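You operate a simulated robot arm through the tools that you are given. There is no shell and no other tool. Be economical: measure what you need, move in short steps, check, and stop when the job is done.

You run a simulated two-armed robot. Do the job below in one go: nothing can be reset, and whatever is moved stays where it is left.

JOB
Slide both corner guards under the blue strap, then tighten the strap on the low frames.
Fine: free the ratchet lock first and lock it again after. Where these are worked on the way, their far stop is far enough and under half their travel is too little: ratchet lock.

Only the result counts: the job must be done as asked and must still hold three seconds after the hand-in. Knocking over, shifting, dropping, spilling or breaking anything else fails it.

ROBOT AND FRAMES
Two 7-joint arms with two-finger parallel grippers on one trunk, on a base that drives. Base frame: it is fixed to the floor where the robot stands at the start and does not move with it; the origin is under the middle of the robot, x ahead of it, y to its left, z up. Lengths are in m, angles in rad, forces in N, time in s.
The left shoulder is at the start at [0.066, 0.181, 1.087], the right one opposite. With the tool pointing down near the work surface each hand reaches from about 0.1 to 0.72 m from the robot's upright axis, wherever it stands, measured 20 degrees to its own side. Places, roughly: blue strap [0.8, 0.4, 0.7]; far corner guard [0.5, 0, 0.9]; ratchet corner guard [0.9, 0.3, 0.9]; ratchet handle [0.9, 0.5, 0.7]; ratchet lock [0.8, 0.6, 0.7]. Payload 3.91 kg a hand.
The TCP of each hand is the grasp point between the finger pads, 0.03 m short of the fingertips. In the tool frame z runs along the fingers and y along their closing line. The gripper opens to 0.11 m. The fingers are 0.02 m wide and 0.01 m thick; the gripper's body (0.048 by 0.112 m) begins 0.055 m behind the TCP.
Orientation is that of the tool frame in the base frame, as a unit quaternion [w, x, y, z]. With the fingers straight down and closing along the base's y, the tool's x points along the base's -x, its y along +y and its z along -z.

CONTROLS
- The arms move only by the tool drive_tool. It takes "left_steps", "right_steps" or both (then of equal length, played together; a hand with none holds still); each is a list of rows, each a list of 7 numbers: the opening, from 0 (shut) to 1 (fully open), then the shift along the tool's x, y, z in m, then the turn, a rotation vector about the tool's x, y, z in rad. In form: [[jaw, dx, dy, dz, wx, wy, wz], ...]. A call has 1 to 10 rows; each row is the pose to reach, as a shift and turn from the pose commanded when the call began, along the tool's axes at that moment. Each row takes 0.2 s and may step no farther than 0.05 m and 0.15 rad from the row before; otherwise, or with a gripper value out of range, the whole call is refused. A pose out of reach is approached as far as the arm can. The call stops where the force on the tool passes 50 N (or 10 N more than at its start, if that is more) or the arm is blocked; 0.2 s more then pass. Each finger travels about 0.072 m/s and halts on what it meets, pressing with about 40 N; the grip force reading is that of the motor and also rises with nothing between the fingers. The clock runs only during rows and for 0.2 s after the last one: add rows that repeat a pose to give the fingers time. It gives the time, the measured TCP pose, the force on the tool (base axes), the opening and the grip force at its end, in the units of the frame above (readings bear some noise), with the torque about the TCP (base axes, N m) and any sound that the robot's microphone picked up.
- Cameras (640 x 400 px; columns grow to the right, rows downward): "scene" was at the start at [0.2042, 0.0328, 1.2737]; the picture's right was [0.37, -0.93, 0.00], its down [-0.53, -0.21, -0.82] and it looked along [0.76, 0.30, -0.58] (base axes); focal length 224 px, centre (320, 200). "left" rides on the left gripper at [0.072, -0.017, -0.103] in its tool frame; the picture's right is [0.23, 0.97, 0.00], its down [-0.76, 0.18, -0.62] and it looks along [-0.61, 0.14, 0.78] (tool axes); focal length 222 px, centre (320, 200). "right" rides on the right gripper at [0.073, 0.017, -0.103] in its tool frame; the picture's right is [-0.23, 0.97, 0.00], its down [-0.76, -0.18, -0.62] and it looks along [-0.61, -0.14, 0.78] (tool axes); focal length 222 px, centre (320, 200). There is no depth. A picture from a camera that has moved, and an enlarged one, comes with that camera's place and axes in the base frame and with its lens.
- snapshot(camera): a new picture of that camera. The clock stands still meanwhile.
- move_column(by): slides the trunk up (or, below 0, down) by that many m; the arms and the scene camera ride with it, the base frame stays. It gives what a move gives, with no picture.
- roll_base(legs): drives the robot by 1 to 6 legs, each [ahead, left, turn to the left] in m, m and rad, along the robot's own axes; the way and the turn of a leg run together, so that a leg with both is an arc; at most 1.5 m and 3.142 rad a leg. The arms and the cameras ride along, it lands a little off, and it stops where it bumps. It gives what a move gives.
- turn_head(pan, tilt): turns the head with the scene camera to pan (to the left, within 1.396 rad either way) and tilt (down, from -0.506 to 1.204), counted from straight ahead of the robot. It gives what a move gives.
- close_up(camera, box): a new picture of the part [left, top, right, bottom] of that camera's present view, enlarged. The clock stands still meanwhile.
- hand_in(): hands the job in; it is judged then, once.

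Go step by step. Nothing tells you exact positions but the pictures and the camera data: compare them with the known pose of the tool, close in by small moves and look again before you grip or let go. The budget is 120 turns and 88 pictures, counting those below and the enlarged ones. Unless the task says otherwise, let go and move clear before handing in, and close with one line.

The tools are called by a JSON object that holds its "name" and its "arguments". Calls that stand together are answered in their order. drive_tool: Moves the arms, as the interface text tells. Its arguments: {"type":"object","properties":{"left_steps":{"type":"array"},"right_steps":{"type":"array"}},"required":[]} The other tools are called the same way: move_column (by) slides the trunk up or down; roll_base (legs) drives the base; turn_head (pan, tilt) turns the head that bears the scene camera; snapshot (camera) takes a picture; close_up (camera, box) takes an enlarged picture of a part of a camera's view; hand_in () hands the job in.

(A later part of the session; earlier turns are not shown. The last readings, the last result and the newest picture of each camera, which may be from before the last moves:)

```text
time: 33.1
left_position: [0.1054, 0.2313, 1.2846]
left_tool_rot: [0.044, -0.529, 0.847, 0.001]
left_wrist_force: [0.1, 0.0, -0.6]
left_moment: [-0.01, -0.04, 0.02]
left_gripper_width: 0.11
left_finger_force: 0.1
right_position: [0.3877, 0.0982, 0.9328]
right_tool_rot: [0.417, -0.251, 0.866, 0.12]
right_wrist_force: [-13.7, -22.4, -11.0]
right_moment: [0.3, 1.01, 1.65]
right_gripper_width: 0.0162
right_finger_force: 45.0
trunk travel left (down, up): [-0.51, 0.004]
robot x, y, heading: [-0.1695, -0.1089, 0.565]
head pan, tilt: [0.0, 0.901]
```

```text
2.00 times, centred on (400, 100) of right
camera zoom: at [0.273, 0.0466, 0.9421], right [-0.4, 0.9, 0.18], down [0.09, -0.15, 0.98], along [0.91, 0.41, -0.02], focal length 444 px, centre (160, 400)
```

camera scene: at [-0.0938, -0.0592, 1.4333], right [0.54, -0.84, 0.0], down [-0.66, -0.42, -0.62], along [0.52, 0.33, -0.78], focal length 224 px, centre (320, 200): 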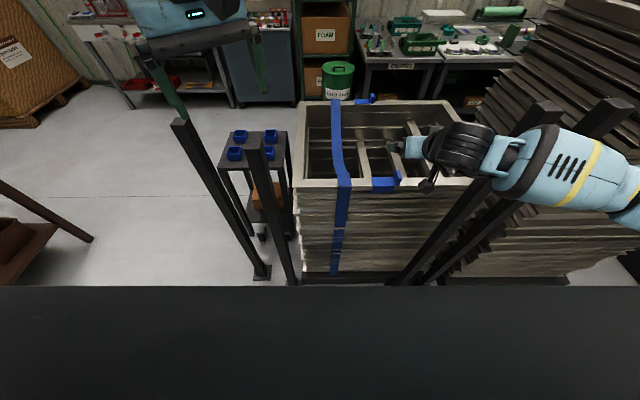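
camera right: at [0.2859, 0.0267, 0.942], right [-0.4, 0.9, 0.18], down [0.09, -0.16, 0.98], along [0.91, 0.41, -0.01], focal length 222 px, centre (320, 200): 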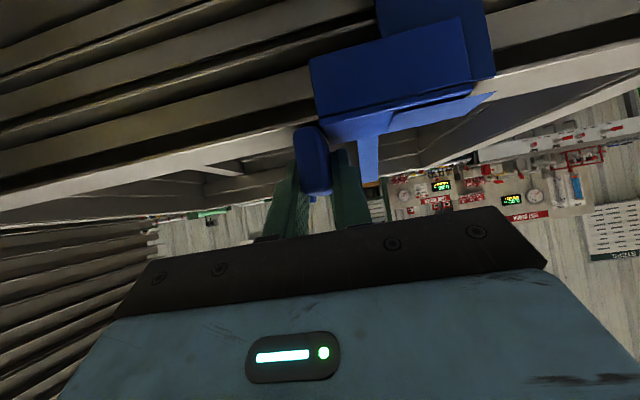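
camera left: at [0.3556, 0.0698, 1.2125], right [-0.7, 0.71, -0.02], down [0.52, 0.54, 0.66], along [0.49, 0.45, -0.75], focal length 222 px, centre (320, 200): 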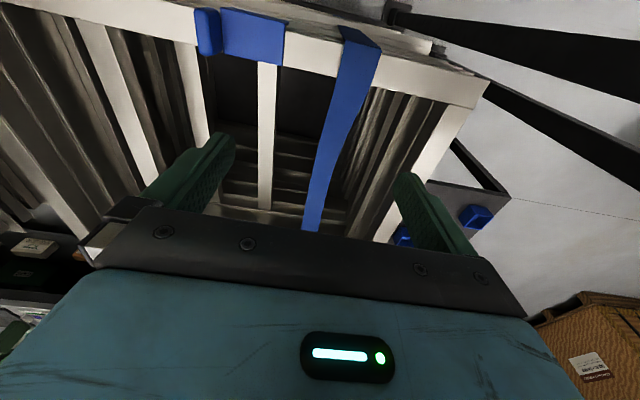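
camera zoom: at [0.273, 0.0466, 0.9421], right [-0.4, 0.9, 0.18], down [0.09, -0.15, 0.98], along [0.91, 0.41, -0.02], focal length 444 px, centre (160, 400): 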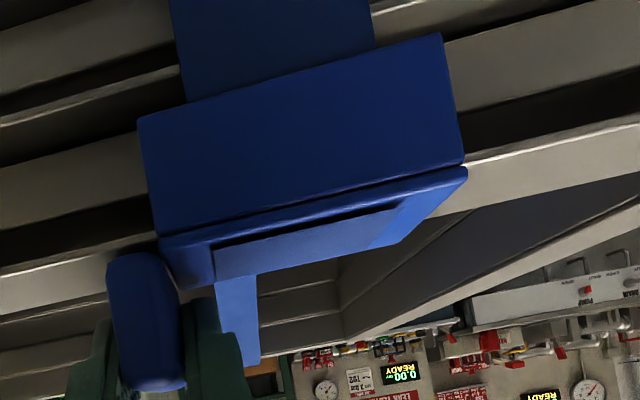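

The strap is now well centred on the near guard's plate. I open the fingers slightly and withdraw backwards.

{"name": "drive_tool", "arguments": {"right_steps": [[0.22, 0, -0.002, 0, 0, 0, 0], [0.22, 0, -0.002, 0, 0, 0, 0], [0.22, -0.005, -0.002, -0.02, 0, 0, 0], [0.22, -0.01, -0.002, -0.05, 0, 0, 0], [0.22, -0.02, -0.02, -0.09, 0, 0, 0], [0.22, -0.04, -0.03, -0.13, 0, 0, 0]]}}

{"name": "close_up", "arguments": {"camera": "scene", "box": [280, 120, 440, 220]}}

{"name": "snapshot", "arguments": {"camera": "right"}}

```text
time: 34.5
left_position: [0.1037, 0.2339, 1.2853]
left_tool_rot: [0.044, -0.53, 0.847, 0.001]
left_wrist_force: [-0.5, -0.5, 0.3]
left_moment: [-0.02, -0.03, -0.01]
left_gripper_width: 0.11
left_finger_force: 0.2
right_position: [0.3386, 0.0362, 1.0462]
right_tool_rot: [0.417, -0.252, 0.865, 0.121]
right_wrist_force: [-0.1, -0.6, -0.8]
right_moment: [-0.01, 0.02, -0.01]
right_gripper_width: 0.0242
right_finger_force: 0.0
trunk travel left (down, up): [-0.51, 0.004]
robot x, y, heading: [-0.1684, -0.108, 0.562]
head pan, tilt: [0.0, 0.901]
```

```text
4.00 times, centred on (360, 170) of scene
camera zoom: at [-0.0945, -0.0597, 1.4334], right [0.54, -0.84, 0.0], down [-0.66, -0.42, -0.62], along [0.53, 0.33, -0.78], focal length 894 px, centre (160, 320)
```

zoom: 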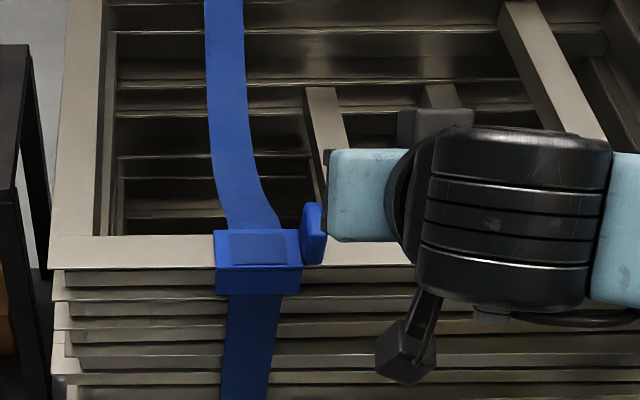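

```text
51 pictures are left
camera right: at [0.2229, -0.0156, 1.0549], right [-0.4, 0.9, 0.18], down [0.08, -0.16, 0.98], along [0.91, 0.41, -0.01], focal length 222 px, centre (320, 200)
```

right: 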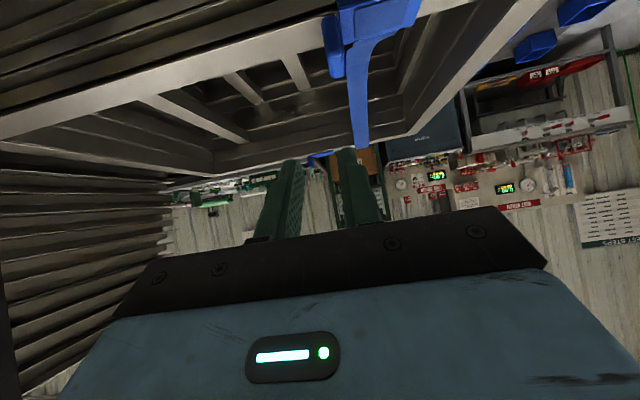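

The near guard is centred under the strap. Next I back out and look along the left-hand route around the table.

{"name": "roll_base", "arguments": {"legs": [[-0.35, 0, 0]]}}

{"name": "turn_head", "arguments": {"pan": 0.9, "tilt": 0.55}}

{"name": "snapshot", "arguments": {"camera": "scene"}}

```text
time: 36.8
left_position: [-0.1893, 0.0468, 1.2837]
left_tool_rot: [0.044, -0.529, 0.848, 0.001]
left_wrist_force: [0.8, 0.1, -0.3]
left_moment: [0.01, 0.0, 0.0]
left_gripper_width: 0.1099
left_finger_force: 0.1
right_position: [0.0419, -0.1513, 1.0456]
right_tool_rot: [0.417, -0.251, 0.865, 0.121]
right_wrist_force: [0.1, -0.7, -0.6]
right_moment: [0.02, -0.02, 0.02]
right_gripper_width: 0.024
right_finger_force: 0.1
trunk travel left (down, up): [-0.51, 0.004]
robot x, y, heading: [-0.4694, -0.2982, 0.566]
head pan, tilt: [0.0, 0.901]
```

```text
time: 38.0
left_position: [-0.1908, 0.0454, 1.2859]
left_tool_rot: [0.043, -0.529, 0.847, 0.001]
left_wrist_force: [0.6, 0.8, -0.3]
left_moment: [0.03, 0.01, -0.01]
left_gripper_width: 0.1099
left_finger_force: 0.0
right_position: [0.0419, -0.1514, 1.0447]
right_tool_rot: [0.418, -0.252, 0.865, 0.121]
right_wrist_force: [0.3, -0.3, -0.7]
right_moment: [0.0, 0.03, 0.01]
right_gripper_width: 0.0241
right_finger_force: 0.0
trunk travel left (down, up): [-0.51, 0.004]
robot x, y, heading: [-0.4661, -0.3016, 0.567]
head pan, tilt: [0.901, 0.55]
```

```text
50 pictures are left
camera scene: at [-0.4451, -0.1983, 1.4626], right [0.99, -0.11, 0.0], down [-0.06, -0.52, -0.85], along [0.09, 0.85, -0.52], focal length 224 px, centre (320, 200)
```

scene: 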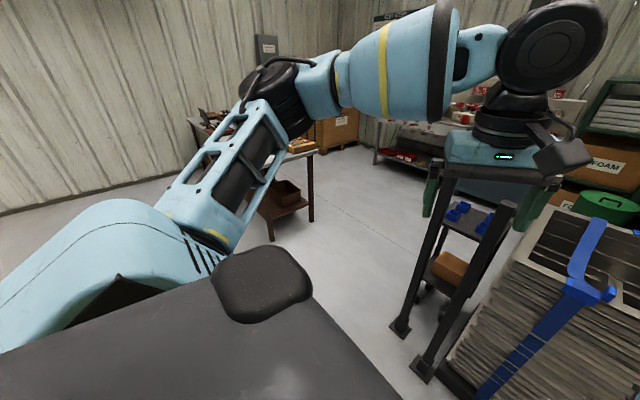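

Route on the left looks clear: corridor between table and wooden bench. I drive left and ahead part way, then look.

{"name": "roll_base", "arguments": {"legs": [[0, 1.1, 0], [0.8, 0, 0]]}}

{"name": "turn_head", "arguments": {"pan": -0.5, "tilt": 0.6}}

{"name": "snapshot", "arguments": {"camera": "scene"}}

```text
time: 51.9
left_position: [-0.1035, 1.3946, 1.284]
left_tool_rot: [0.044, -0.521, 0.853, 0.001]
left_wrist_force: [-1.1, -0.7, 0.1]
left_moment: [0.02, 0.0, -0.01]
left_gripper_width: 0.11
left_finger_force: 0.1
right_position: [0.1269, 1.1943, 1.0451]
right_tool_rot: [0.419, -0.243, 0.867, 0.118]
right_wrist_force: [-0.6, -0.7, 0.0]
right_moment: [-0.03, 0.0, 0.02]
right_gripper_width: 0.0243
right_finger_force: 0.1
trunk travel left (down, up): [-0.51, 0.004]
robot x, y, heading: [-0.3801, 1.0521, 0.545]
head pan, tilt: [0.901, 0.55]
```

```text
time: 53.4
left_position: [-0.1014, 1.3932, 1.284]
left_tool_rot: [0.045, -0.522, 0.852, 0.0]
left_wrist_force: [0.2, 0.2, 1.0]
left_moment: [0.04, -0.01, -0.03]
left_gripper_width: 0.1102
left_finger_force: 0.1
right_position: [0.1269, 1.1932, 1.0457]
right_tool_rot: [0.418, -0.244, 0.867, 0.118]
right_wrist_force: [0.0, -0.3, 0.1]
right_moment: [0.04, -0.01, 0.04]
right_gripper_width: 0.0241
right_finger_force: 0.0
trunk travel left (down, up): [-0.51, 0.004]
robot x, y, heading: [-0.3809, 1.0521, 0.546]
head pan, tilt: [-0.499, 0.6]
```

```text
49 pictures are left
camera scene: at [-0.2837, 1.0698, 1.4581], right [0.05, -1.0, 0.0], down [-0.56, -0.03, -0.83], along [0.82, 0.04, -0.56], focal length 224 px, centre (320, 200)
```

scene: 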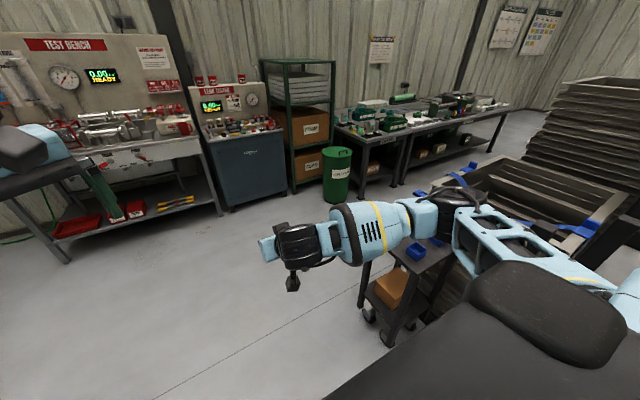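

The far side has free floor; the bin stands at n≈2.0. I go ahead past the table and turn around, then look at the ratchet side.

{"name": "roll_base", "arguments": {"legs": [[1.17, 0, 0], [0, 0, 1.58], [0, 0, 1.58]]}}

{"name": "turn_head", "arguments": {"pan": 0.6, "tilt": 0.6}}

{"name": "snapshot", "arguments": {"camera": "scene"}}

```text
time: 67.0
left_position: [0.3384, 1.3461, 1.2847]
left_tool_rot: [0.001, 0.856, 0.515, -0.045]
left_wrist_force: [-1.4, -0.4, 0.7]
left_moment: [-0.01, 0.02, -0.01]
left_gripper_width: 0.11
left_finger_force: 0.1
right_position: [0.1119, 1.5505, 1.0468]
right_tool_rot: [0.115, 0.869, 0.238, -0.419]
right_wrist_force: [0.0, -0.2, 0.2]
right_moment: [-0.01, -0.02, -0.03]
right_gripper_width: 0.0244
right_finger_force: 0.0
trunk travel left (down, up): [-0.51, 0.004]
robot x, y, heading: [0.6208, 1.6802, -2.611]
head pan, tilt: [-0.499, 0.6]
```

```text
time: 68.3
left_position: [0.3379, 1.3473, 1.2839]
left_tool_rot: [0.0, 0.856, 0.515, -0.044]
left_wrist_force: [0.1, -0.7, -0.1]
left_moment: [0.0, -0.04, -0.01]
left_gripper_width: 0.1099
left_finger_force: 0.0
right_position: [0.1104, 1.5504, 1.0458]
right_tool_rot: [0.115, 0.869, 0.238, -0.419]
right_wrist_force: [-0.4, 0.4, -0.2]
right_moment: [0.02, -0.02, -0.03]
right_gripper_width: 0.0244
right_finger_force: 0.1
trunk travel left (down, up): [-0.51, 0.004]
robot x, y, heading: [0.6243, 1.681, -2.607]
head pan, tilt: [0.6, 0.6]
```

```text
48 pictures are left
camera scene: at [0.5727, 1.5955, 1.4581], right [-0.91, 0.43, 0.0], down [0.24, 0.51, -0.83], along [-0.35, -0.75, -0.56], focal length 224 px, centre (320, 200)
```

scene: 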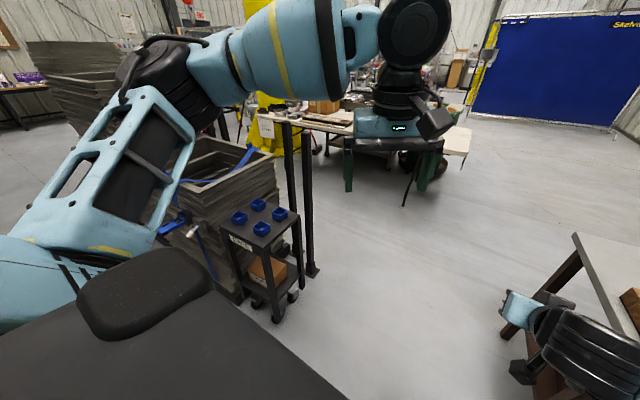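

I strafe toward the ratchet side part way and look at it.

{"name": "roll_base", "arguments": {"legs": [[0, 0.75, 0.033]]}}

{"name": "turn_head", "arguments": {"pan": 0.5, "tilt": 0.8}}

{"name": "snapshot", "arguments": {"camera": "scene"}}

```text
time: 75.4
left_position: [0.7432, 0.689, 1.2845]
left_tool_rot: [0.001, 0.849, 0.527, -0.044]
left_wrist_force: [0.4, 0.0, 0.7]
left_moment: [-0.01, -0.04, 0.02]
left_gripper_width: 0.1098
left_finger_force: 0.0
right_position: [0.5094, 0.8853, 1.0457]
right_tool_rot: [0.121, 0.865, 0.251, -0.417]
right_wrist_force: [0.6, -0.7, -0.7]
right_moment: [-0.01, 0.0, -0.06]
right_gripper_width: 0.0242
right_finger_force: 0.1
trunk travel left (down, up): [-0.51, 0.004]
robot x, y, heading: [1.0216, 1.03, -2.582]
head pan, tilt: [0.6, 0.6]
```

```text
time: 76.1
left_position: [0.7428, 0.6886, 1.2856]
left_tool_rot: [0.001, 0.848, 0.528, -0.045]
left_wrist_force: [-0.2, 1.8, -0.5]
left_moment: [0.01, 0.01, -0.04]
left_gripper_width: 0.1099
left_finger_force: 0.1
right_position: [0.5105, 0.8858, 1.0451]
right_tool_rot: [0.121, 0.866, 0.25, -0.417]
right_wrist_force: [1.1, 0.7, -0.4]
right_moment: [-0.01, -0.01, 0.01]
right_gripper_width: 0.0239
right_finger_force: 0.1
trunk travel left (down, up): [-0.51, 0.004]
robot x, y, heading: [1.0207, 1.0294, -2.578]
head pan, tilt: [0.499, 0.799]
```

```text
47 pictures are left
camera scene: at [0.966, 0.9546, 1.4413], right [-0.87, 0.49, 0.0], down [0.35, 0.62, -0.7], along [-0.34, -0.61, -0.72], focal length 224 px, centre (320, 200)
```

scene: 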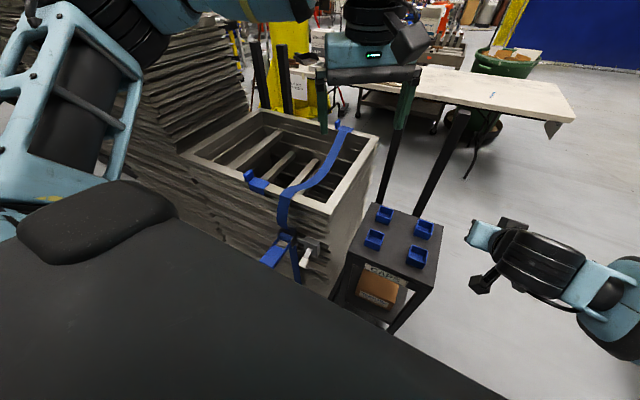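

I can see the ratchet on this side. Zooming on it.

{"name": "close_up", "arguments": {"camera": "scene", "box": [230, 160, 358, 300]}}

{"name": "turn_head", "arguments": {"pan": 1.1, "tilt": 0.5}}

{"name": "snapshot", "arguments": {"camera": "scene"}}

```text
2.86 times, centred on (294, 230) of scene
camera zoom: at [0.966, 0.9546, 1.4413], right [-0.87, 0.49, 0.0], down [0.35, 0.62, -0.7], along [-0.34, -0.61, -0.72], focal length 639 px, centre (394, 114)
```

zoom: 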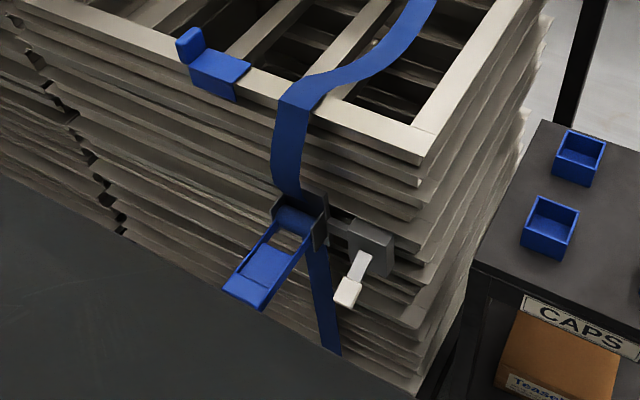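

```text
time: 77.1
left_position: [0.7416, 0.6886, 1.2846]
left_tool_rot: [0.001, 0.848, 0.527, -0.045]
left_wrist_force: [-0.3, -0.3, 0.9]
left_moment: [-0.01, -0.02, 0.0]
left_gripper_width: 0.1098
left_finger_force: 0.1
right_position: [0.5107, 0.8864, 1.0457]
right_tool_rot: [0.12, 0.865, 0.25, -0.417]
right_wrist_force: [-0.5, 1.3, 0.5]
right_moment: [0.03, -0.02, 0.02]
right_gripper_width: 0.0243
right_finger_force: 0.1
trunk travel left (down, up): [-0.51, 0.004]
robot x, y, heading: [1.016, 1.0292, -2.583]
head pan, tilt: [1.1, 0.499]
```

```text
45 pictures are left
camera scene: at [1.0133, 0.9343, 1.4671], right [-1.0, -0.09, 0.0], down [-0.04, 0.48, -0.88], along [0.08, -0.87, -0.48], focal length 224 px, centre (320, 200)
```

scene: 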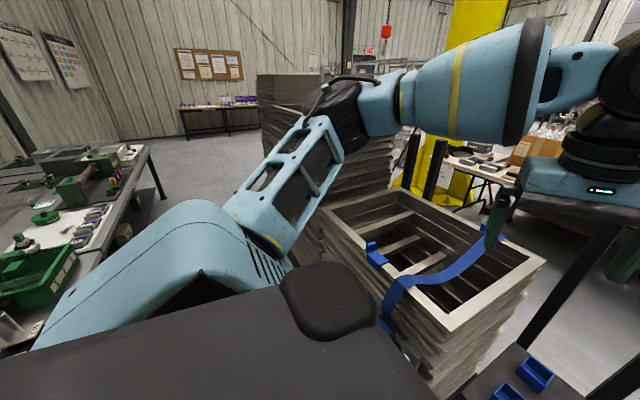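

The ratchet: body near (0.83,0.46,0.74), blue lever sticking out, lock with white knob near (0.80,0.53,0.63). The far guard's knob is at ~(0.88,0.29,0.94) and no posts are on this side. I strafe to centre and align the left hand.

{"name": "roll_base", "arguments": {"legs": [[0, 0.41, 0.007]]}}

{"name": "drive_tool", "arguments": {"left_steps": [[1, 0, 0, 0, 0, 0, 0.135], [1, 0, 0, 0, 0, 0, 0.27], [1, 0, 0, 0, 0, 0, 0.405], [1, 0, 0, 0, 0, 0, 0.542], [1, 0, 0, 0, 0, 0, 0.542]]}}

{"name": "turn_head", "arguments": {"pan": 0.0, "tilt": 0.95}}

{"name": "snapshot", "arguments": {"camera": "scene"}}

```text
time: 81.2
left_position: [0.9612, 0.3456, 1.2856]
left_tool_rot: [0.001, 0.847, 0.529, -0.046]
left_wrist_force: [-0.5, 0.7, -0.2]
left_moment: [0.0, 0.01, -0.02]
left_gripper_width: 0.11
left_finger_force: 0.1
right_position: [0.7259, 0.5401, 1.046]
right_tool_rot: [0.122, 0.865, 0.252, -0.417]
right_wrist_force: [0.3, -0.3, -0.3]
right_moment: [-0.01, 0.01, -0.01]
right_gripper_width: 0.0243
right_finger_force: 0.1
trunk travel left (down, up): [-0.51, 0.004]
robot x, y, heading: [1.2366, 0.6913, -2.575]
head pan, tilt: [1.1, 0.499]
```

```text
time: 82.4
left_position: [0.9601, 0.345, 1.286]
left_tool_rot: [0.013, 0.958, 0.283, -0.042]
left_wrist_force: [-0.6, -1.0, -0.1]
left_moment: [0.0, 0.04, 0.05]
left_gripper_width: 0.11
left_finger_force: 0.2
right_position: [0.7268, 0.5424, 1.0455]
right_tool_rot: [0.121, 0.865, 0.252, -0.417]
right_wrist_force: [0.8, 0.2, -0.2]
right_moment: [0.01, -0.01, -0.02]
right_gripper_width: 0.0242
right_finger_force: 0.1
trunk travel left (down, up): [-0.51, 0.004]
robot x, y, heading: [1.2321, 0.6926, -2.574]
head pan, tilt: [1.1, 0.499]
```

```text
time: 83.8
left_position: [0.9614, 0.3461, 1.2844]
left_tool_rot: [0.013, 0.958, 0.283, -0.042]
left_wrist_force: [-0.5, 0.4, -0.7]
left_moment: [0.02, 0.01, -0.03]
left_gripper_width: 0.1102
left_finger_force: 0.0
right_position: [0.7277, 0.5407, 1.0448]
right_tool_rot: [0.122, 0.865, 0.253, -0.417]
right_wrist_force: [-0.7, 0.1, -0.1]
right_moment: [-0.01, 0.0, 0.0]
right_gripper_width: 0.0242
right_finger_force: 0.1
trunk travel left (down, up): [-0.51, 0.004]
robot x, y, heading: [1.2369, 0.6913, -2.576]
head pan, tilt: [0.0, 0.949]
```

```text
44 pictures are left
camera scene: at [1.1598, 0.6441, 1.4297], right [-0.54, 0.84, 0.0], down [0.69, 0.44, -0.58], along [-0.49, -0.31, -0.81], focal length 224 px, centre (320, 200)
```

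scene: 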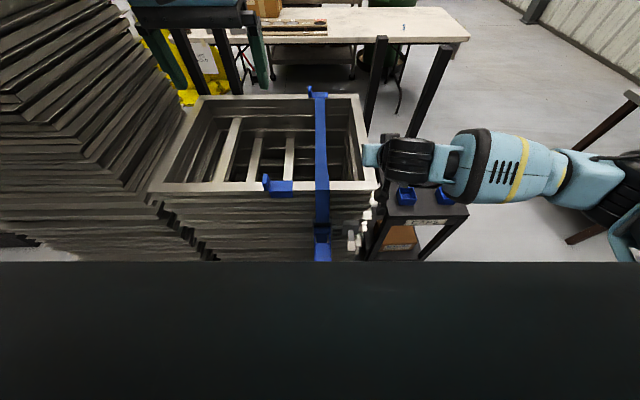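

Now pitch the left hand and bring it above the far guard's knob (l≈-0.232).

{"name": "drive_tool", "arguments": {"left_steps": [[1, -0.006, 0.001, 0.041, 0, -0.1, 0], [1, -0.012, 0.002, 0.082, 0, -0.2, 0], [1, -0.018, 0.003, 0.123, 0, -0.3, 0], [1, -0.024, 0.004, 0.165, 0, -0.4, 0], [1, -0.03, 0.005, 0.206, 0, -0.5, 0], [1, -0.036, 0.006, 0.248, 0, -0.6, 0], [1, -0.041, 0.007, 0.289, 0, -0.6, 0], [1, -0.041, 0.007, 0.289, 0, -0.6, 0]]}}

{"name": "snapshot", "arguments": {"camera": "left"}}

{"name": "snapshot", "arguments": {"camera": "scene"}}

```text
time: 85.6
left_position: [0.9186, 0.295, 1.0054]
left_tool_rot: [0.096, 0.902, 0.267, -0.325]
left_wrist_force: [0.3, -0.1, 0.7]
left_moment: [0.01, 0.01, 0.01]
left_gripper_width: 0.1102
left_finger_force: 0.1
left hand out of reach, approached as far as the arm can: row 7, 8
right_position: [0.7277, 0.5416, 1.0465]
right_tool_rot: [0.122, 0.864, 0.253, -0.417]
right_wrist_force: [-0.1, 0.3, 0.1]
right_moment: [0.03, 0.03, 0.03]
right_gripper_width: 0.0243
right_finger_force: 0.1
trunk travel left (down, up): [-0.51, 0.004]
robot x, y, heading: [1.2352, 0.6904, -2.573]
head pan, tilt: [0.0, 0.949]
```

```text
43 pictures are left
camera left: at [1.0129, 0.3762, 1.0387], right [0.68, -0.72, -0.14], down [-0.06, -0.25, 0.97], along [-0.73, -0.65, -0.22], focal length 222 px, centre (320, 200)
```

left: 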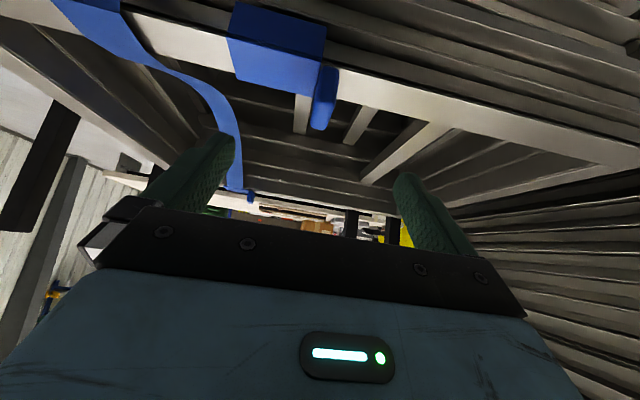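

```text
42 pictures are left
camera scene: at [1.1599, 0.6446, 1.4297], right [-0.54, 0.84, 0.0], down [0.69, 0.44, -0.58], along [-0.49, -0.31, -0.81], focal length 224 px, centre (320, 200)
```

scene: 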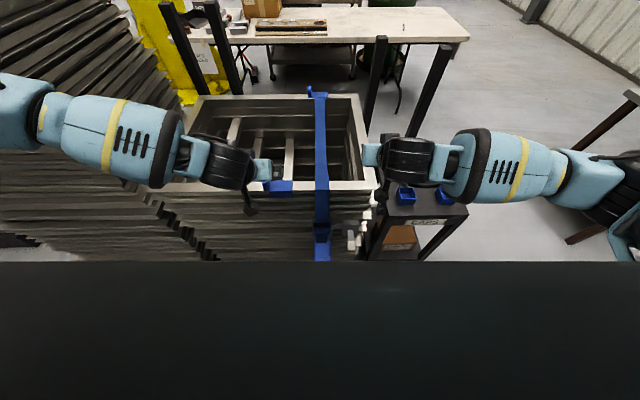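

Left hand is at its limit with the trunk so high, and its elbow is near the tall stack. I'll shift the base right/back a little and lower the trunk.

{"name": "roll_base", "arguments": {"legs": [[-0.08, -0.15, 0]]}}

{"name": "drive_tool", "arguments": {"left_steps": [[1, 0, 0.04, 0, 0, 0, 0], [1, 0, 0.08, 0, 0, 0, 0], [1, -0.02, 0.12, 0.02, 0, 0, 0], [1, -0.04, 0.15, 0.04, 0, 0, 0], [1, -0.04, 0.15, 0.04, 0, 0, 0]]}}

{"name": "move_column", "arguments": {"by": -0.04}}

{"name": "snapshot", "arguments": {"camera": "left"}}

```text
time: 87.5
left_position: [0.9063, 0.4678, 1.0051]
left_tool_rot: [0.095, 0.903, 0.267, -0.323]
left_wrist_force: [-0.5, -0.2, -0.4]
left_moment: [-0.01, -0.02, 0.0]
left_gripper_width: 0.11
left_finger_force: 0.1
right_position: [0.7143, 0.7126, 1.0454]
right_tool_rot: [0.122, 0.865, 0.253, -0.417]
right_wrist_force: [-1.3, 0.2, -0.3]
right_moment: [-0.02, 0.01, 0.0]
right_gripper_width: 0.0242
right_finger_force: 0.1
trunk travel left (down, up): [-0.51, 0.004]
robot x, y, heading: [1.2145, 0.8594, -2.575]
head pan, tilt: [0.0, 0.949]
```

```text
time: 88.7
left_position: [0.9402, 0.3101, 1.0004]
left_tool_rot: [0.096, 0.902, 0.268, -0.324]
left_wrist_force: [0.0, -0.2, 0.4]
left_moment: [-0.01, 0.01, 0.02]
left_gripper_width: 0.1101
left_finger_force: 0.1
right_position: [0.7134, 0.7132, 1.0447]
right_tool_rot: [0.122, 0.865, 0.253, -0.416]
right_wrist_force: [-0.3, -0.3, 0.3]
right_moment: [-0.01, -0.01, -0.01]
right_gripper_width: 0.0244
right_finger_force: 0.1
trunk travel left (down, up): [-0.51, 0.004]
robot x, y, heading: [1.2188, 0.8621, -2.57]
head pan, tilt: [0.0, 0.949]
```

```text
time: 89.6
left_position: [0.94, 0.3117, 0.9603]
left_tool_rot: [0.096, 0.902, 0.268, -0.325]
left_wrist_force: [0.5, 0.3, -0.1]
left_moment: [-0.01, -0.02, 0.01]
left_gripper_width: 0.11
left_finger_force: 0.1
right_position: [0.7131, 0.7135, 1.006]
right_tool_rot: [0.123, 0.864, 0.253, -0.418]
right_wrist_force: [-0.2, 0.4, 0.4]
right_moment: [0.0, -0.05, 0.01]
right_gripper_width: 0.0246
right_finger_force: 0.1
trunk travel left (down, up): [-0.47, 0.044]
robot x, y, heading: [1.2224, 0.8596, -2.577]
head pan, tilt: [0.0, 0.949]
```

```text
41 pictures are left
camera left: at [1.0342, 0.3916, 0.9942], right [0.68, -0.72, -0.15], down [-0.06, -0.25, 0.97], along [-0.73, -0.64, -0.22], focal length 222 px, centre (320, 200)
```

left: 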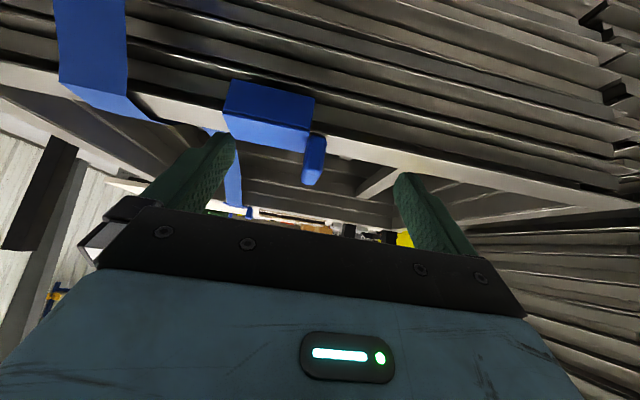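

Aligned. I advance onto the knob and check.

{"name": "drive_tool", "arguments": {"left_steps": [[1, -0.012, 0.003, 0.02, 0, 0, 0], [1, -0.024, 0.003, 0.04, 0, 0, 0], [1, -0.035, 0.003, 0.06, 0, 0, 0], [1, -0.035, 0.003, 0.06, 0, 0, 0]]}}

{"name": "snapshot", "arguments": {"camera": "left"}}

```text
time: 90.6
left_position: [0.8867, 0.2751, 0.9346]
left_tool_rot: [0.096, 0.902, 0.267, -0.324]
left_wrist_force: [0.6, 0.5, 2.3]
left_moment: [0.08, 0.06, -0.05]
left_gripper_width: 0.11
left_finger_force: 0.1
right_position: [0.7137, 0.7127, 1.0058]
right_tool_rot: [0.122, 0.864, 0.253, -0.417]
right_wrist_force: [0.3, -0.3, -0.1]
right_moment: [0.01, 0.02, -0.03]
right_gripper_width: 0.0241
right_finger_force: 0.0
trunk travel left (down, up): [-0.47, 0.044]
robot x, y, heading: [1.224, 0.8599, -2.579]
head pan, tilt: [0.0, 0.949]
```

```text
40 pictures are left
camera left: at [0.9804, 0.3546, 0.9674], right [0.68, -0.72, -0.14], down [-0.06, -0.25, 0.97], along [-0.73, -0.64, -0.22], focal length 222 px, centre (320, 200)
```

left: 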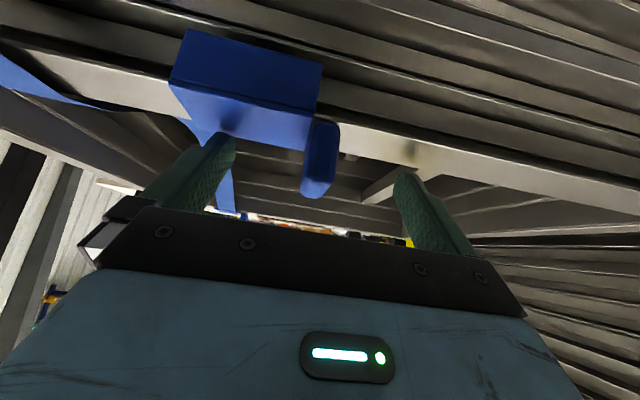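

Fingers straddle the knob with a slight touch below; I rise 3 mm and close.

{"name": "drive_tool", "arguments": {"left_steps": [[1, -0.002, 0, -0.0025, 0, 0, 0], [0, -0.002, 0, -0.0025, 0, 0, 0], [0, -0.002, 0, -0.0025, 0, 0, 0], [0, -0.002, 0, -0.0025, 0, 0, 0], [0, -0.002, 0, -0.0025, 0, 0, 0], [0, -0.002, 0, -0.0025, 0, 0, 0], [0, -0.002, 0, -0.0025, 0, 0, 0]]}}

```text
time: 92.2
left_position: [0.8862, 0.2759, 0.937]
left_tool_rot: [0.095, 0.903, 0.266, -0.323]
left_wrist_force: [-9.0, 14.4, -4.3]
left_moment: [-0.36, -0.02, 0.97]
left_gripper_width: 0.0158
left_finger_force: 44.9
right_position: [0.7132, 0.7146, 1.0049]
right_tool_rot: [0.121, 0.865, 0.251, -0.417]
right_wrist_force: [0.1, -0.1, 0.8]
right_moment: [0.02, 0.01, 0.0]
right_gripper_width: 0.0244
right_finger_force: 0.1
trunk travel left (down, up): [-0.47, 0.044]
robot x, y, heading: [1.2224, 0.8641, -2.573]
head pan, tilt: [0.0, 0.949]
```

Gripped. Sliding toward the strap (robot's right), in two stages.

{"name": "drive_tool", "arguments": {"left_steps": [[0, 0, -0.015, 0, 0, 0, 0], [0, 0, -0.03, 0, 0, 0, 0], [0, 0, -0.045, 0, 0, 0, 0], [0, 0, -0.06, 0, 0, 0, 0], [0, 0, -0.075, 0, 0, 0, 0], [0, 0, -0.085, 0, 0, 0, 0], [0, 0, -0.095, 0, 0, 0, 0], [0, 0, -0.105, 0, 0, 0, 0]]}}

{"name": "close_up", "arguments": {"camera": "left", "box": [110, 0, 370, 200]}}

```text
time: 94.0
left_position: [0.8299, 0.3595, 0.9381]
left_tool_rot: [0.096, 0.902, 0.268, -0.323]
left_wrist_force: [-3.7, -2.7, -6.1]
left_moment: [-1.19, 1.05, 0.93]
left_gripper_width: 0.0161
left_finger_force: 45.3
right_position: [0.7137, 0.7131, 1.005]
right_tool_rot: [0.12, 0.865, 0.252, -0.417]
right_wrist_force: [-0.5, 0.7, 0.3]
right_moment: [-0.03, 0.02, -0.02]
right_gripper_width: 0.0243
right_finger_force: 0.1
trunk travel left (down, up): [-0.47, 0.044]
robot x, y, heading: [1.2211, 0.8584, -2.582]
head pan, tilt: [0.0, 0.949]
```

```text
2.00 times, centred on (240, 100) of left
camera zoom: at [0.9239, 0.4409, 0.9714], right [0.68, -0.72, -0.14], down [-0.07, -0.25, 0.96], along [-0.73, -0.64, -0.22], focal length 444 px, centre (480, 400)
```

zoom: 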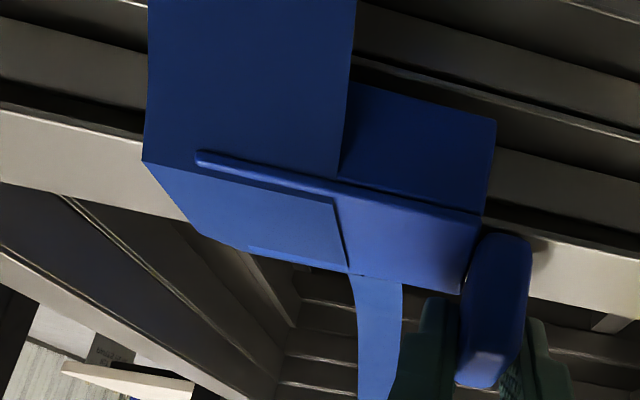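

Under the strap correctly; 2.1 cm more centres it.

{"name": "drive_tool", "arguments": {"left_steps": [[0, 0, -0.01, 0, 0, 0, 0], [0, 0, -0.021, 0, 0, 0, 0], [0, 0, -0.021, 0, 0, 0, 0]]}}

{"name": "close_up", "arguments": {"camera": "left", "box": [110, 0, 370, 200]}}

```text
time: 94.8
left_position: [0.8189, 0.3793, 0.937]
left_tool_rot: [0.096, 0.903, 0.267, -0.323]
left_wrist_force: [-5.0, -3.5, -4.9]
left_moment: [-0.6, 0.24, 0.97]
left_gripper_width: 0.0157
left_finger_force: 44.8
right_position: [0.7132, 0.7122, 1.006]
right_tool_rot: [0.12, 0.865, 0.252, -0.417]
right_wrist_force: [-0.1, -0.2, -0.2]
right_moment: [-0.02, -0.02, 0.0]
right_gripper_width: 0.0241
right_finger_force: 0.1
trunk travel left (down, up): [-0.47, 0.044]
robot x, y, heading: [1.2248, 0.862, -2.571]
head pan, tilt: [0.0, 0.949]
```

```text
2.00 times, centred on (240, 100) of left
camera zoom: at [0.9121, 0.4589, 0.9715], right [0.68, -0.72, -0.14], down [-0.07, -0.25, 0.96], along [-0.73, -0.64, -0.22], focal length 444 px, centre (480, 400)
```

zoom: 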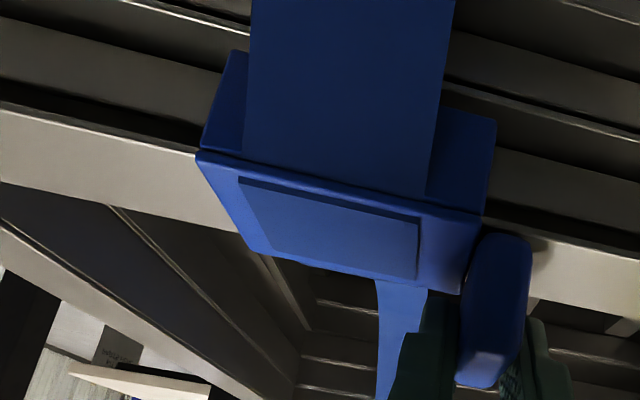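

Both guards are centred under the strap. Releasing and withdrawing the left hand, then viewing the ratchet.

{"name": "drive_tool", "arguments": {"left_steps": [[0.22, 0, 0.001, 0, 0, 0, 0], [0.22, 0, 0.001, 0, 0, 0, 0], [0.22, -0.01, 0.001, -0.02, 0, 0, 0], [0.22, -0.02, 0.001, -0.06, 0, 0, 0], [0.22, -0.04, 0.03, -0.1, 0, 0, 0], [0.22, -0.05, 0.07, -0.12, 0, 0, 0], [0.22, -0.05, 0.11, -0.12, 0, 0, 0]]}}

{"name": "turn_head", "arguments": {"pan": 0.0, "tilt": 1.15}}

{"name": "snapshot", "arguments": {"camera": "scene"}}

{"name": "snapshot", "arguments": {"camera": "right"}}

```text
refused: row 5 steps farther than a row can; nothing moved
```

```text
time: 95.5
left_position: [0.8192, 0.379, 0.937]
left_tool_rot: [0.095, 0.903, 0.267, -0.322]
left_wrist_force: [-6.1, -2.8, -5.9]
left_moment: [-0.43, 0.06, 0.95]
left_gripper_width: 0.016
left_finger_force: 45.1
right_position: [0.7134, 0.7117, 1.0037]
right_tool_rot: [0.122, 0.865, 0.253, -0.417]
right_wrist_force: [0.1, -0.1, -0.5]
right_moment: [-0.03, -0.01, 0.0]
right_gripper_width: 0.0242
right_finger_force: 0.0
trunk travel left (down, up): [-0.47, 0.044]
robot x, y, heading: [1.2219, 0.8594, -2.575]
head pan, tilt: [0.0, 1.15]
```

```text
37 pictures are left
camera scene: at [1.1137, 0.7949, 1.3718], right [-0.54, 0.84, 0.0], down [0.77, 0.49, -0.41], along [-0.34, -0.22, -0.91], focal length 224 px, centre (320, 200)
```

scene: 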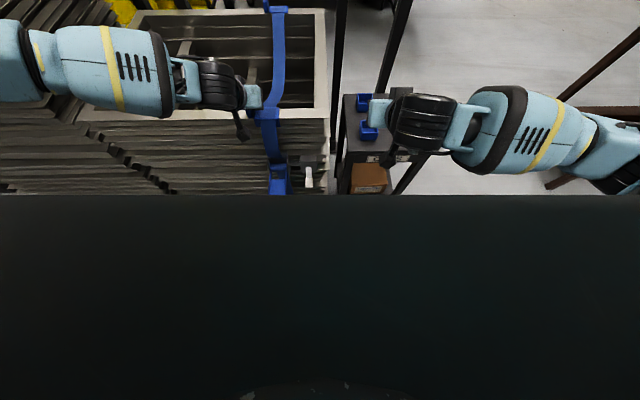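

```text
36 pictures are left
camera right: at [0.8286, 0.7664, 1.0137], right [0.4, -0.9, 0.18], down [-0.09, 0.16, 0.98], along [-0.91, -0.41, -0.01], focal length 222 px, centre (320, 200)
```

right: 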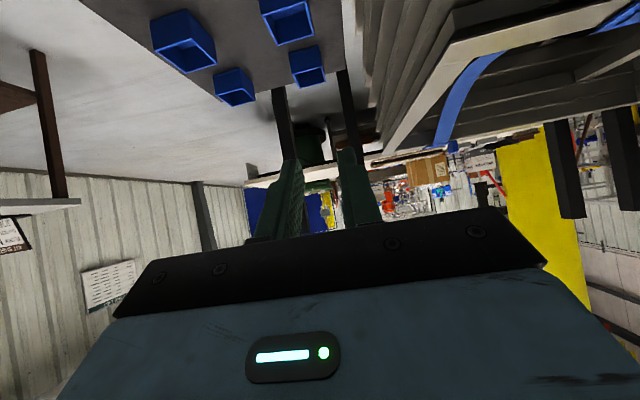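

That call was refused for a long step; redo the release with smaller steps, moving the hand clear.

{"name": "drive_tool", "arguments": {"left_steps": [[0.22, 0, 0.001, 0, 0, 0, 0], [0.22, 0, 0.001, 0, 0, 0, 0], [0.22, -0.01, 0.001, -0.02, 0, 0, 0], [0.22, -0.02, 0.001, -0.06, 0, 0, 0], [0.22, -0.03, 0.02, -0.09, 0, 0, 0], [0.22, -0.04, 0.05, -0.12, 0, 0, 0], [0.22, -0.05, 0.09, -0.13, 0, 0, 0], [0.22, -0.06, 0.13, -0.13, 0, 0, 0]]}}

{"name": "turn_head", "arguments": {"pan": 0.0, "tilt": 0.95}}

{"name": "close_up", "arguments": {"camera": "scene", "box": [180, 110, 400, 260]}}

```text
time: 97.3
left_position: [0.9207, 0.2886, 1.0775]
left_tool_rot: [0.095, 0.903, 0.268, -0.323]
left_wrist_force: [0.9, 0.2, 0.2]
left_moment: [-0.02, 0.01, -0.01]
left_gripper_width: 0.024
left_finger_force: 0.0
right_position: [0.7148, 0.7122, 1.0059]
right_tool_rot: [0.122, 0.864, 0.252, -0.417]
right_wrist_force: [-0.4, 0.4, -0.8]
right_moment: [0.0, 0.0, -0.02]
right_gripper_width: 0.0243
right_finger_force: 0.2
trunk travel left (down, up): [-0.47, 0.044]
robot x, y, heading: [1.2218, 0.8628, -2.577]
head pan, tilt: [0.0, 1.15]
```

```text
time: 98.0
left_position: [0.9191, 0.2892, 1.077]
left_tool_rot: [0.096, 0.903, 0.268, -0.323]
left_wrist_force: [0.4, -0.1, -0.3]
left_moment: [0.01, 0.01, 0.03]
left_gripper_width: 0.0243
left_finger_force: 0.2
right_position: [0.713, 0.7131, 1.0042]
right_tool_rot: [0.121, 0.865, 0.252, -0.417]
right_wrist_force: [0.0, -0.9, -0.3]
right_moment: [0.02, -0.02, -0.03]
right_gripper_width: 0.0242
right_finger_force: 0.0
trunk travel left (down, up): [-0.47, 0.044]
robot x, y, heading: [1.2223, 0.8632, -2.574]
head pan, tilt: [0.0, 0.949]
```

```text
2.67 times, centred on (290, 185) of scene
camera zoom: at [1.1037, 0.7887, 1.3852], right [-0.54, 0.84, 0.0], down [0.69, 0.44, -0.58], along [-0.49, -0.31, -0.81], focal length 596 px, centre (400, 240)
```

zoom: 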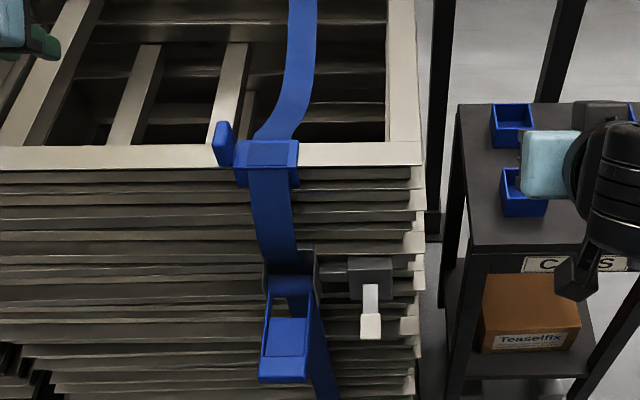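

Triangulating: lock knob ≈ (n 0.99, l 0.033, z 0.683), lever tip ≈ (n 1.07, l −0.066, z 0.71), pivot ≈ (n 0.94, z 0.74). I pull both hands back and lower the trunk to work on them.

{"name": "drive_tool", "arguments": {"left_steps": [[0.22, 0.025, 0.01, -0.021, 0, 0, 0], [0.22, 0.05, 0.02, -0.042, 0, 0, 0], [0.22, 0.075, 0.03, -0.063, 0, 0, 0], [0.22, 0.1, 0.04, -0.083, 0, 0, 0]], "right_steps": [[0.22, 0.02, 0.02, -0.025, 0, 0, 0], [0.22, 0.04, 0.04, -0.05, 0, 0, 0], [0.22, 0.06, 0.06, -0.075, 0, 0, 0], [0.22, 0.081, 0.08, -0.102, 0, 0, 0]]}}

{"name": "move_column", "arguments": {"by": -0.2}}

{"name": "snapshot", "arguments": {"camera": "right"}}

{"name": "snapshot", "arguments": {"camera": "scene"}}

```text
time: 99.0
left_position: [1.054, 0.3244, 1.0772]
left_tool_rot: [0.096, 0.902, 0.268, -0.324]
left_wrist_force: [0.3, -0.1, 0.3]
left_moment: [0.04, 0.04, -0.04]
left_gripper_width: 0.0243
left_finger_force: 0.1
right_position: [0.8689, 0.715, 1.007]
right_tool_rot: [0.122, 0.864, 0.252, -0.419]
right_wrist_force: [1.0, 1.0, 0.7]
right_moment: [-0.02, 0.02, -0.01]
right_gripper_width: 0.0243
right_finger_force: 0.0
trunk travel left (down, up): [-0.47, 0.044]
robot x, y, heading: [1.2215, 0.8614, -2.573]
head pan, tilt: [0.0, 0.949]
```

```text
time: 101.2
left_position: [1.0486, 0.3234, 0.869]
left_tool_rot: [0.09, 0.909, 0.269, -0.306]
left_wrist_force: [0.7, -0.2, -0.3]
left_moment: [-0.02, 0.03, -0.01]
left_gripper_width: 0.0242
left_finger_force: 0.0
right_position: [0.8694, 0.7173, 0.7859]
right_tool_rot: [0.111, 0.881, 0.257, -0.382]
right_wrist_force: [0.9, 1.3, 0.8]
right_moment: [-0.01, -0.01, 0.01]
right_gripper_width: 0.0241
right_finger_force: 0.1
trunk travel left (down, up): [-0.27, 0.244]
robot x, y, heading: [1.2227, 0.8618, -2.578]
head pan, tilt: [0.0, 0.949]
```

```text
34 pictures are left
camera right: at [0.985, 0.7699, 0.8044], right [0.39, -0.91, 0.16], down [-0.15, 0.11, 0.98], along [-0.91, -0.41, -0.09], focal length 222 px, centre (320, 200)
```

right: 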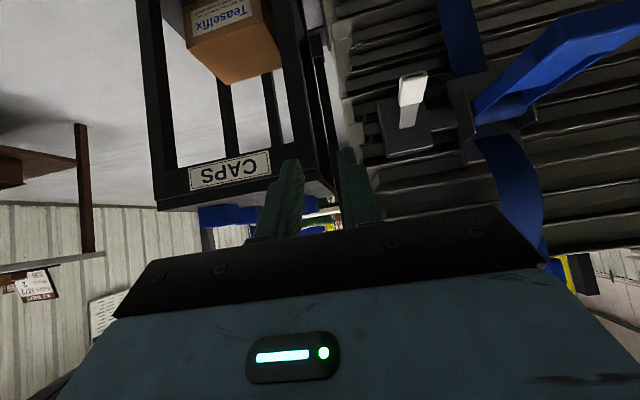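

```text
33 pictures are left
camera scene: at [1.0304, 0.742, 1.1652], right [-0.54, 0.84, 0.0], down [0.69, 0.44, -0.58], along [-0.49, -0.31, -0.81], focal length 224 px, centre (320, 200)
```

scene: 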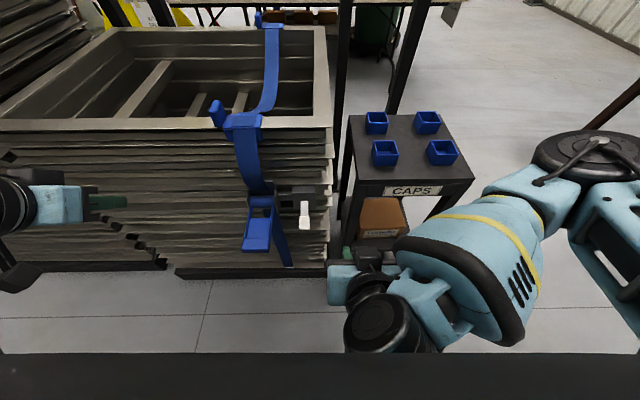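

Good view of the ratchet. Zoom in to see how the lock moves.

{"name": "close_up", "arguments": {"camera": "scene", "box": [220, 160, 348, 280]}}

{"name": "close_up", "arguments": {"camera": "right", "box": [340, 20, 600, 182]}}

```text
3.33 times, centred on (284, 220) of scene
camera zoom: at [1.0304, 0.742, 1.1652], right [-0.54, 0.84, 0.0], down [0.69, 0.44, -0.58], along [-0.49, -0.31, -0.81], focal length 745 px, centre (440, 133)
```

zoom: 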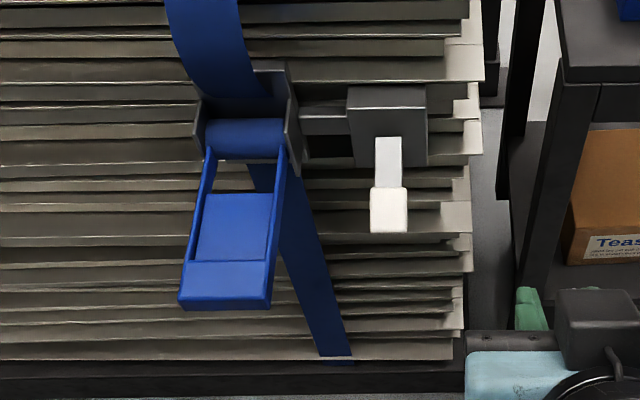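

```text
2.46 times, centred on (470, 101) of right
camera zoom: at [0.985, 0.7699, 0.8044], right [0.39, -0.91, 0.16], down [-0.15, 0.11, 0.98], along [-0.91, -0.41, -0.09], focal length 547 px, centre (-49, 444)
```

zoom: 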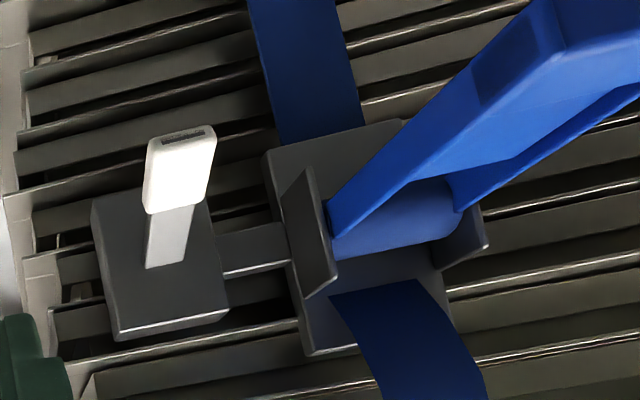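

The lock is a toggle lever pointing down, with a white cap at about (n 0.99, l 0.03, z 0.683); it should flip up. I bring the right hand in front of it with open fingers.

{"name": "drive_tool", "arguments": {"right_steps": [[0.55, -0.003, 0.035, 0.02, 0, 0, 0], [0.55, -0.006, 0.07, 0.04, 0, 0, 0], [0.55, -0.01, 0.106, 0.06, 0, 0, 0], [0.55, -0.013, 0.106, 0.081, 0, 0, 0], [0.55, -0.013, 0.106, 0.081, 0, 0, 0]]}}

{"name": "snapshot", "arguments": {"camera": "right"}}

{"name": "close_up", "arguments": {"camera": "scene", "box": [220, 160, 348, 280]}}

```text
time: 102.4
left_position: [1.0496, 0.3239, 0.8674]
left_tool_rot: [0.091, 0.909, 0.269, -0.306]
left_wrist_force: [-0.7, -0.3, -0.2]
left_moment: [0.0, -0.02, -0.02]
left_gripper_width: 0.0243
left_finger_force: 0.1
right_position: [0.8704, 0.589, 0.7372]
right_tool_rot: [0.11, 0.881, 0.258, -0.381]
right_wrist_force: [-0.7, 0.3, -0.4]
right_moment: [0.02, -0.03, 0.0]
right_gripper_width: 0.0603
right_finger_force: 0.0
trunk travel left (down, up): [-0.27, 0.244]
robot x, y, heading: [1.2235, 0.8613, -2.574]
head pan, tilt: [0.0, 0.949]
```

```text
30 pictures are left
camera right: at [0.985, 0.6422, 0.7577], right [0.39, -0.91, 0.16], down [-0.15, 0.11, 0.98], along [-0.91, -0.41, -0.09], focal length 222 px, centre (320, 200)
```

right: 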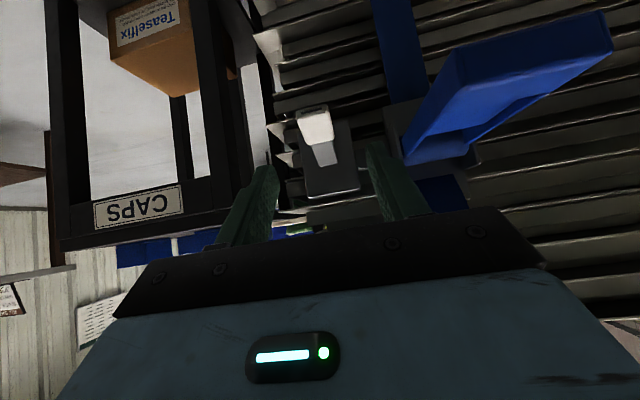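

```text
3.33 times, centred on (284, 220) of scene
camera zoom: at [1.0305, 0.7418, 1.1652], right [-0.54, 0.84, 0.0], down [0.69, 0.44, -0.58], along [-0.49, -0.31, -0.81], focal length 745 px, centre (440, 133)
```

zoom: 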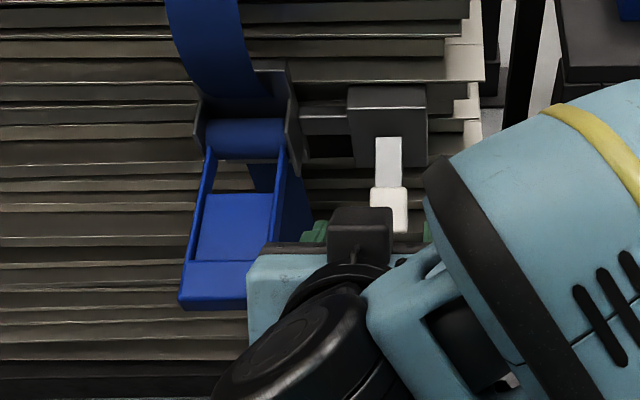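

The cap is centred between the fingers, straight along the tool axis. Advance and close.

{"name": "drive_tool", "arguments": {"right_steps": [[0.55, 0, -0.004, 0.027, 0, 0, 0], [0.55, 0, -0.004, 0.054, 0, 0, 0], [0.55, 0, -0.004, 0.08, 0, 0, 0], [0, 0, -0.004, 0.08, 0, 0, 0], [0, 0, -0.004, 0.08, 0, 0, 0], [0, 0, -0.004, 0.08, 0, 0, 0], [0, 0, -0.004, 0.08, 0, 0, 0]]}}

{"name": "snapshot", "arguments": {"camera": "right"}}

```text
time: 104.0
left_position: [1.0491, 0.3228, 0.8677]
left_tool_rot: [0.089, 0.909, 0.269, -0.306]
left_wrist_force: [-1.3, 0.0, -0.1]
left_moment: [-0.02, 0.0, 0.0]
left_gripper_width: 0.0243
left_finger_force: 0.1
right_position: [0.8202, 0.5603, 0.6849]
right_tool_rot: [0.111, 0.88, 0.258, -0.382]
right_wrist_force: [2.0, -14.7, -0.7]
right_moment: [-0.09, -0.09, 1.45]
right_gripper_width: 0.0281
right_finger_force: 45.2
trunk travel left (down, up): [-0.27, 0.244]
robot x, y, heading: [1.2255, 0.8619, -2.578]
head pan, tilt: [0.0, 0.949]
```

```text
28 pictures are left
camera right: at [0.9339, 0.6134, 0.7036], right [0.4, -0.9, 0.16], down [-0.15, 0.11, 0.98], along [-0.91, -0.41, -0.09], focal length 222 px, centre (320, 200)
```

right: 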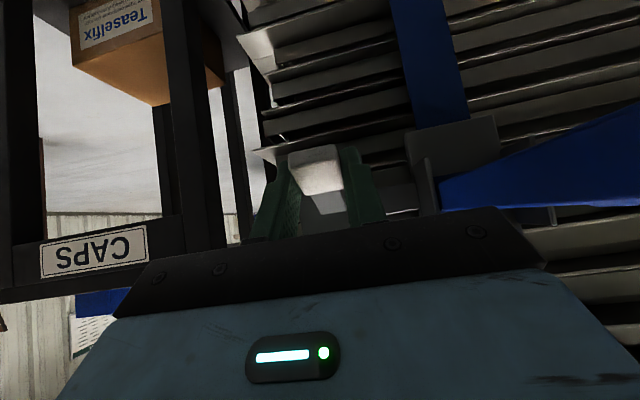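

Cap gripped (2.8 cm). I swing it upward along its arc, first 4 cm.

{"name": "drive_tool", "arguments": {"right_steps": [[0, -0.005, 0.002, -0.009, 0, 0, 0], [0, -0.0105, 0.002, -0.0181, 0, 0, 0], [0, -0.017, 0.002, -0.026, 0, 0, 0], [0, -0.0237, 0.002, -0.0331, 0, 0, 0]]}}

{"name": "close_up", "arguments": {"camera": "right", "box": [220, 80, 480, 240]}}

```text
time: 105.0
left_position: [1.0481, 0.323, 0.8656]
left_tool_rot: [0.09, 0.909, 0.269, -0.305]
left_wrist_force: [0.1, -0.2, 0.9]
left_moment: [0.02, 0.0, -0.01]
left_gripper_width: 0.0243
left_finger_force: 0.0
right_position: [0.8258, 0.564, 0.7229]
right_tool_rot: [0.11, 0.882, 0.258, -0.378]
right_wrist_force: [-1.1, -16.3, -23.5]
right_moment: [0.34, -1.22, 1.26]
right_gripper_width: 0.028
right_finger_force: 44.7
trunk travel left (down, up): [-0.27, 0.244]
robot x, y, heading: [1.2208, 0.8605, -2.579]
head pan, tilt: [0.0, 0.949]
```

```text
2.46 times, centred on (350, 160) of right
camera zoom: at [0.9404, 0.617, 0.7412], right [0.39, -0.91, 0.16], down [-0.16, 0.11, 0.98], along [-0.91, -0.41, -0.1], focal length 547 px, centre (246, 298)
```

zoom: 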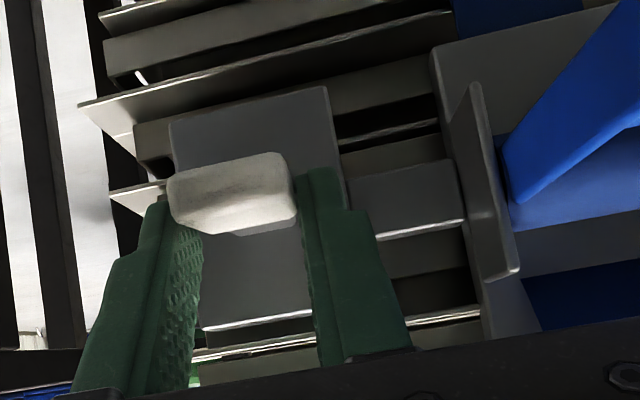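

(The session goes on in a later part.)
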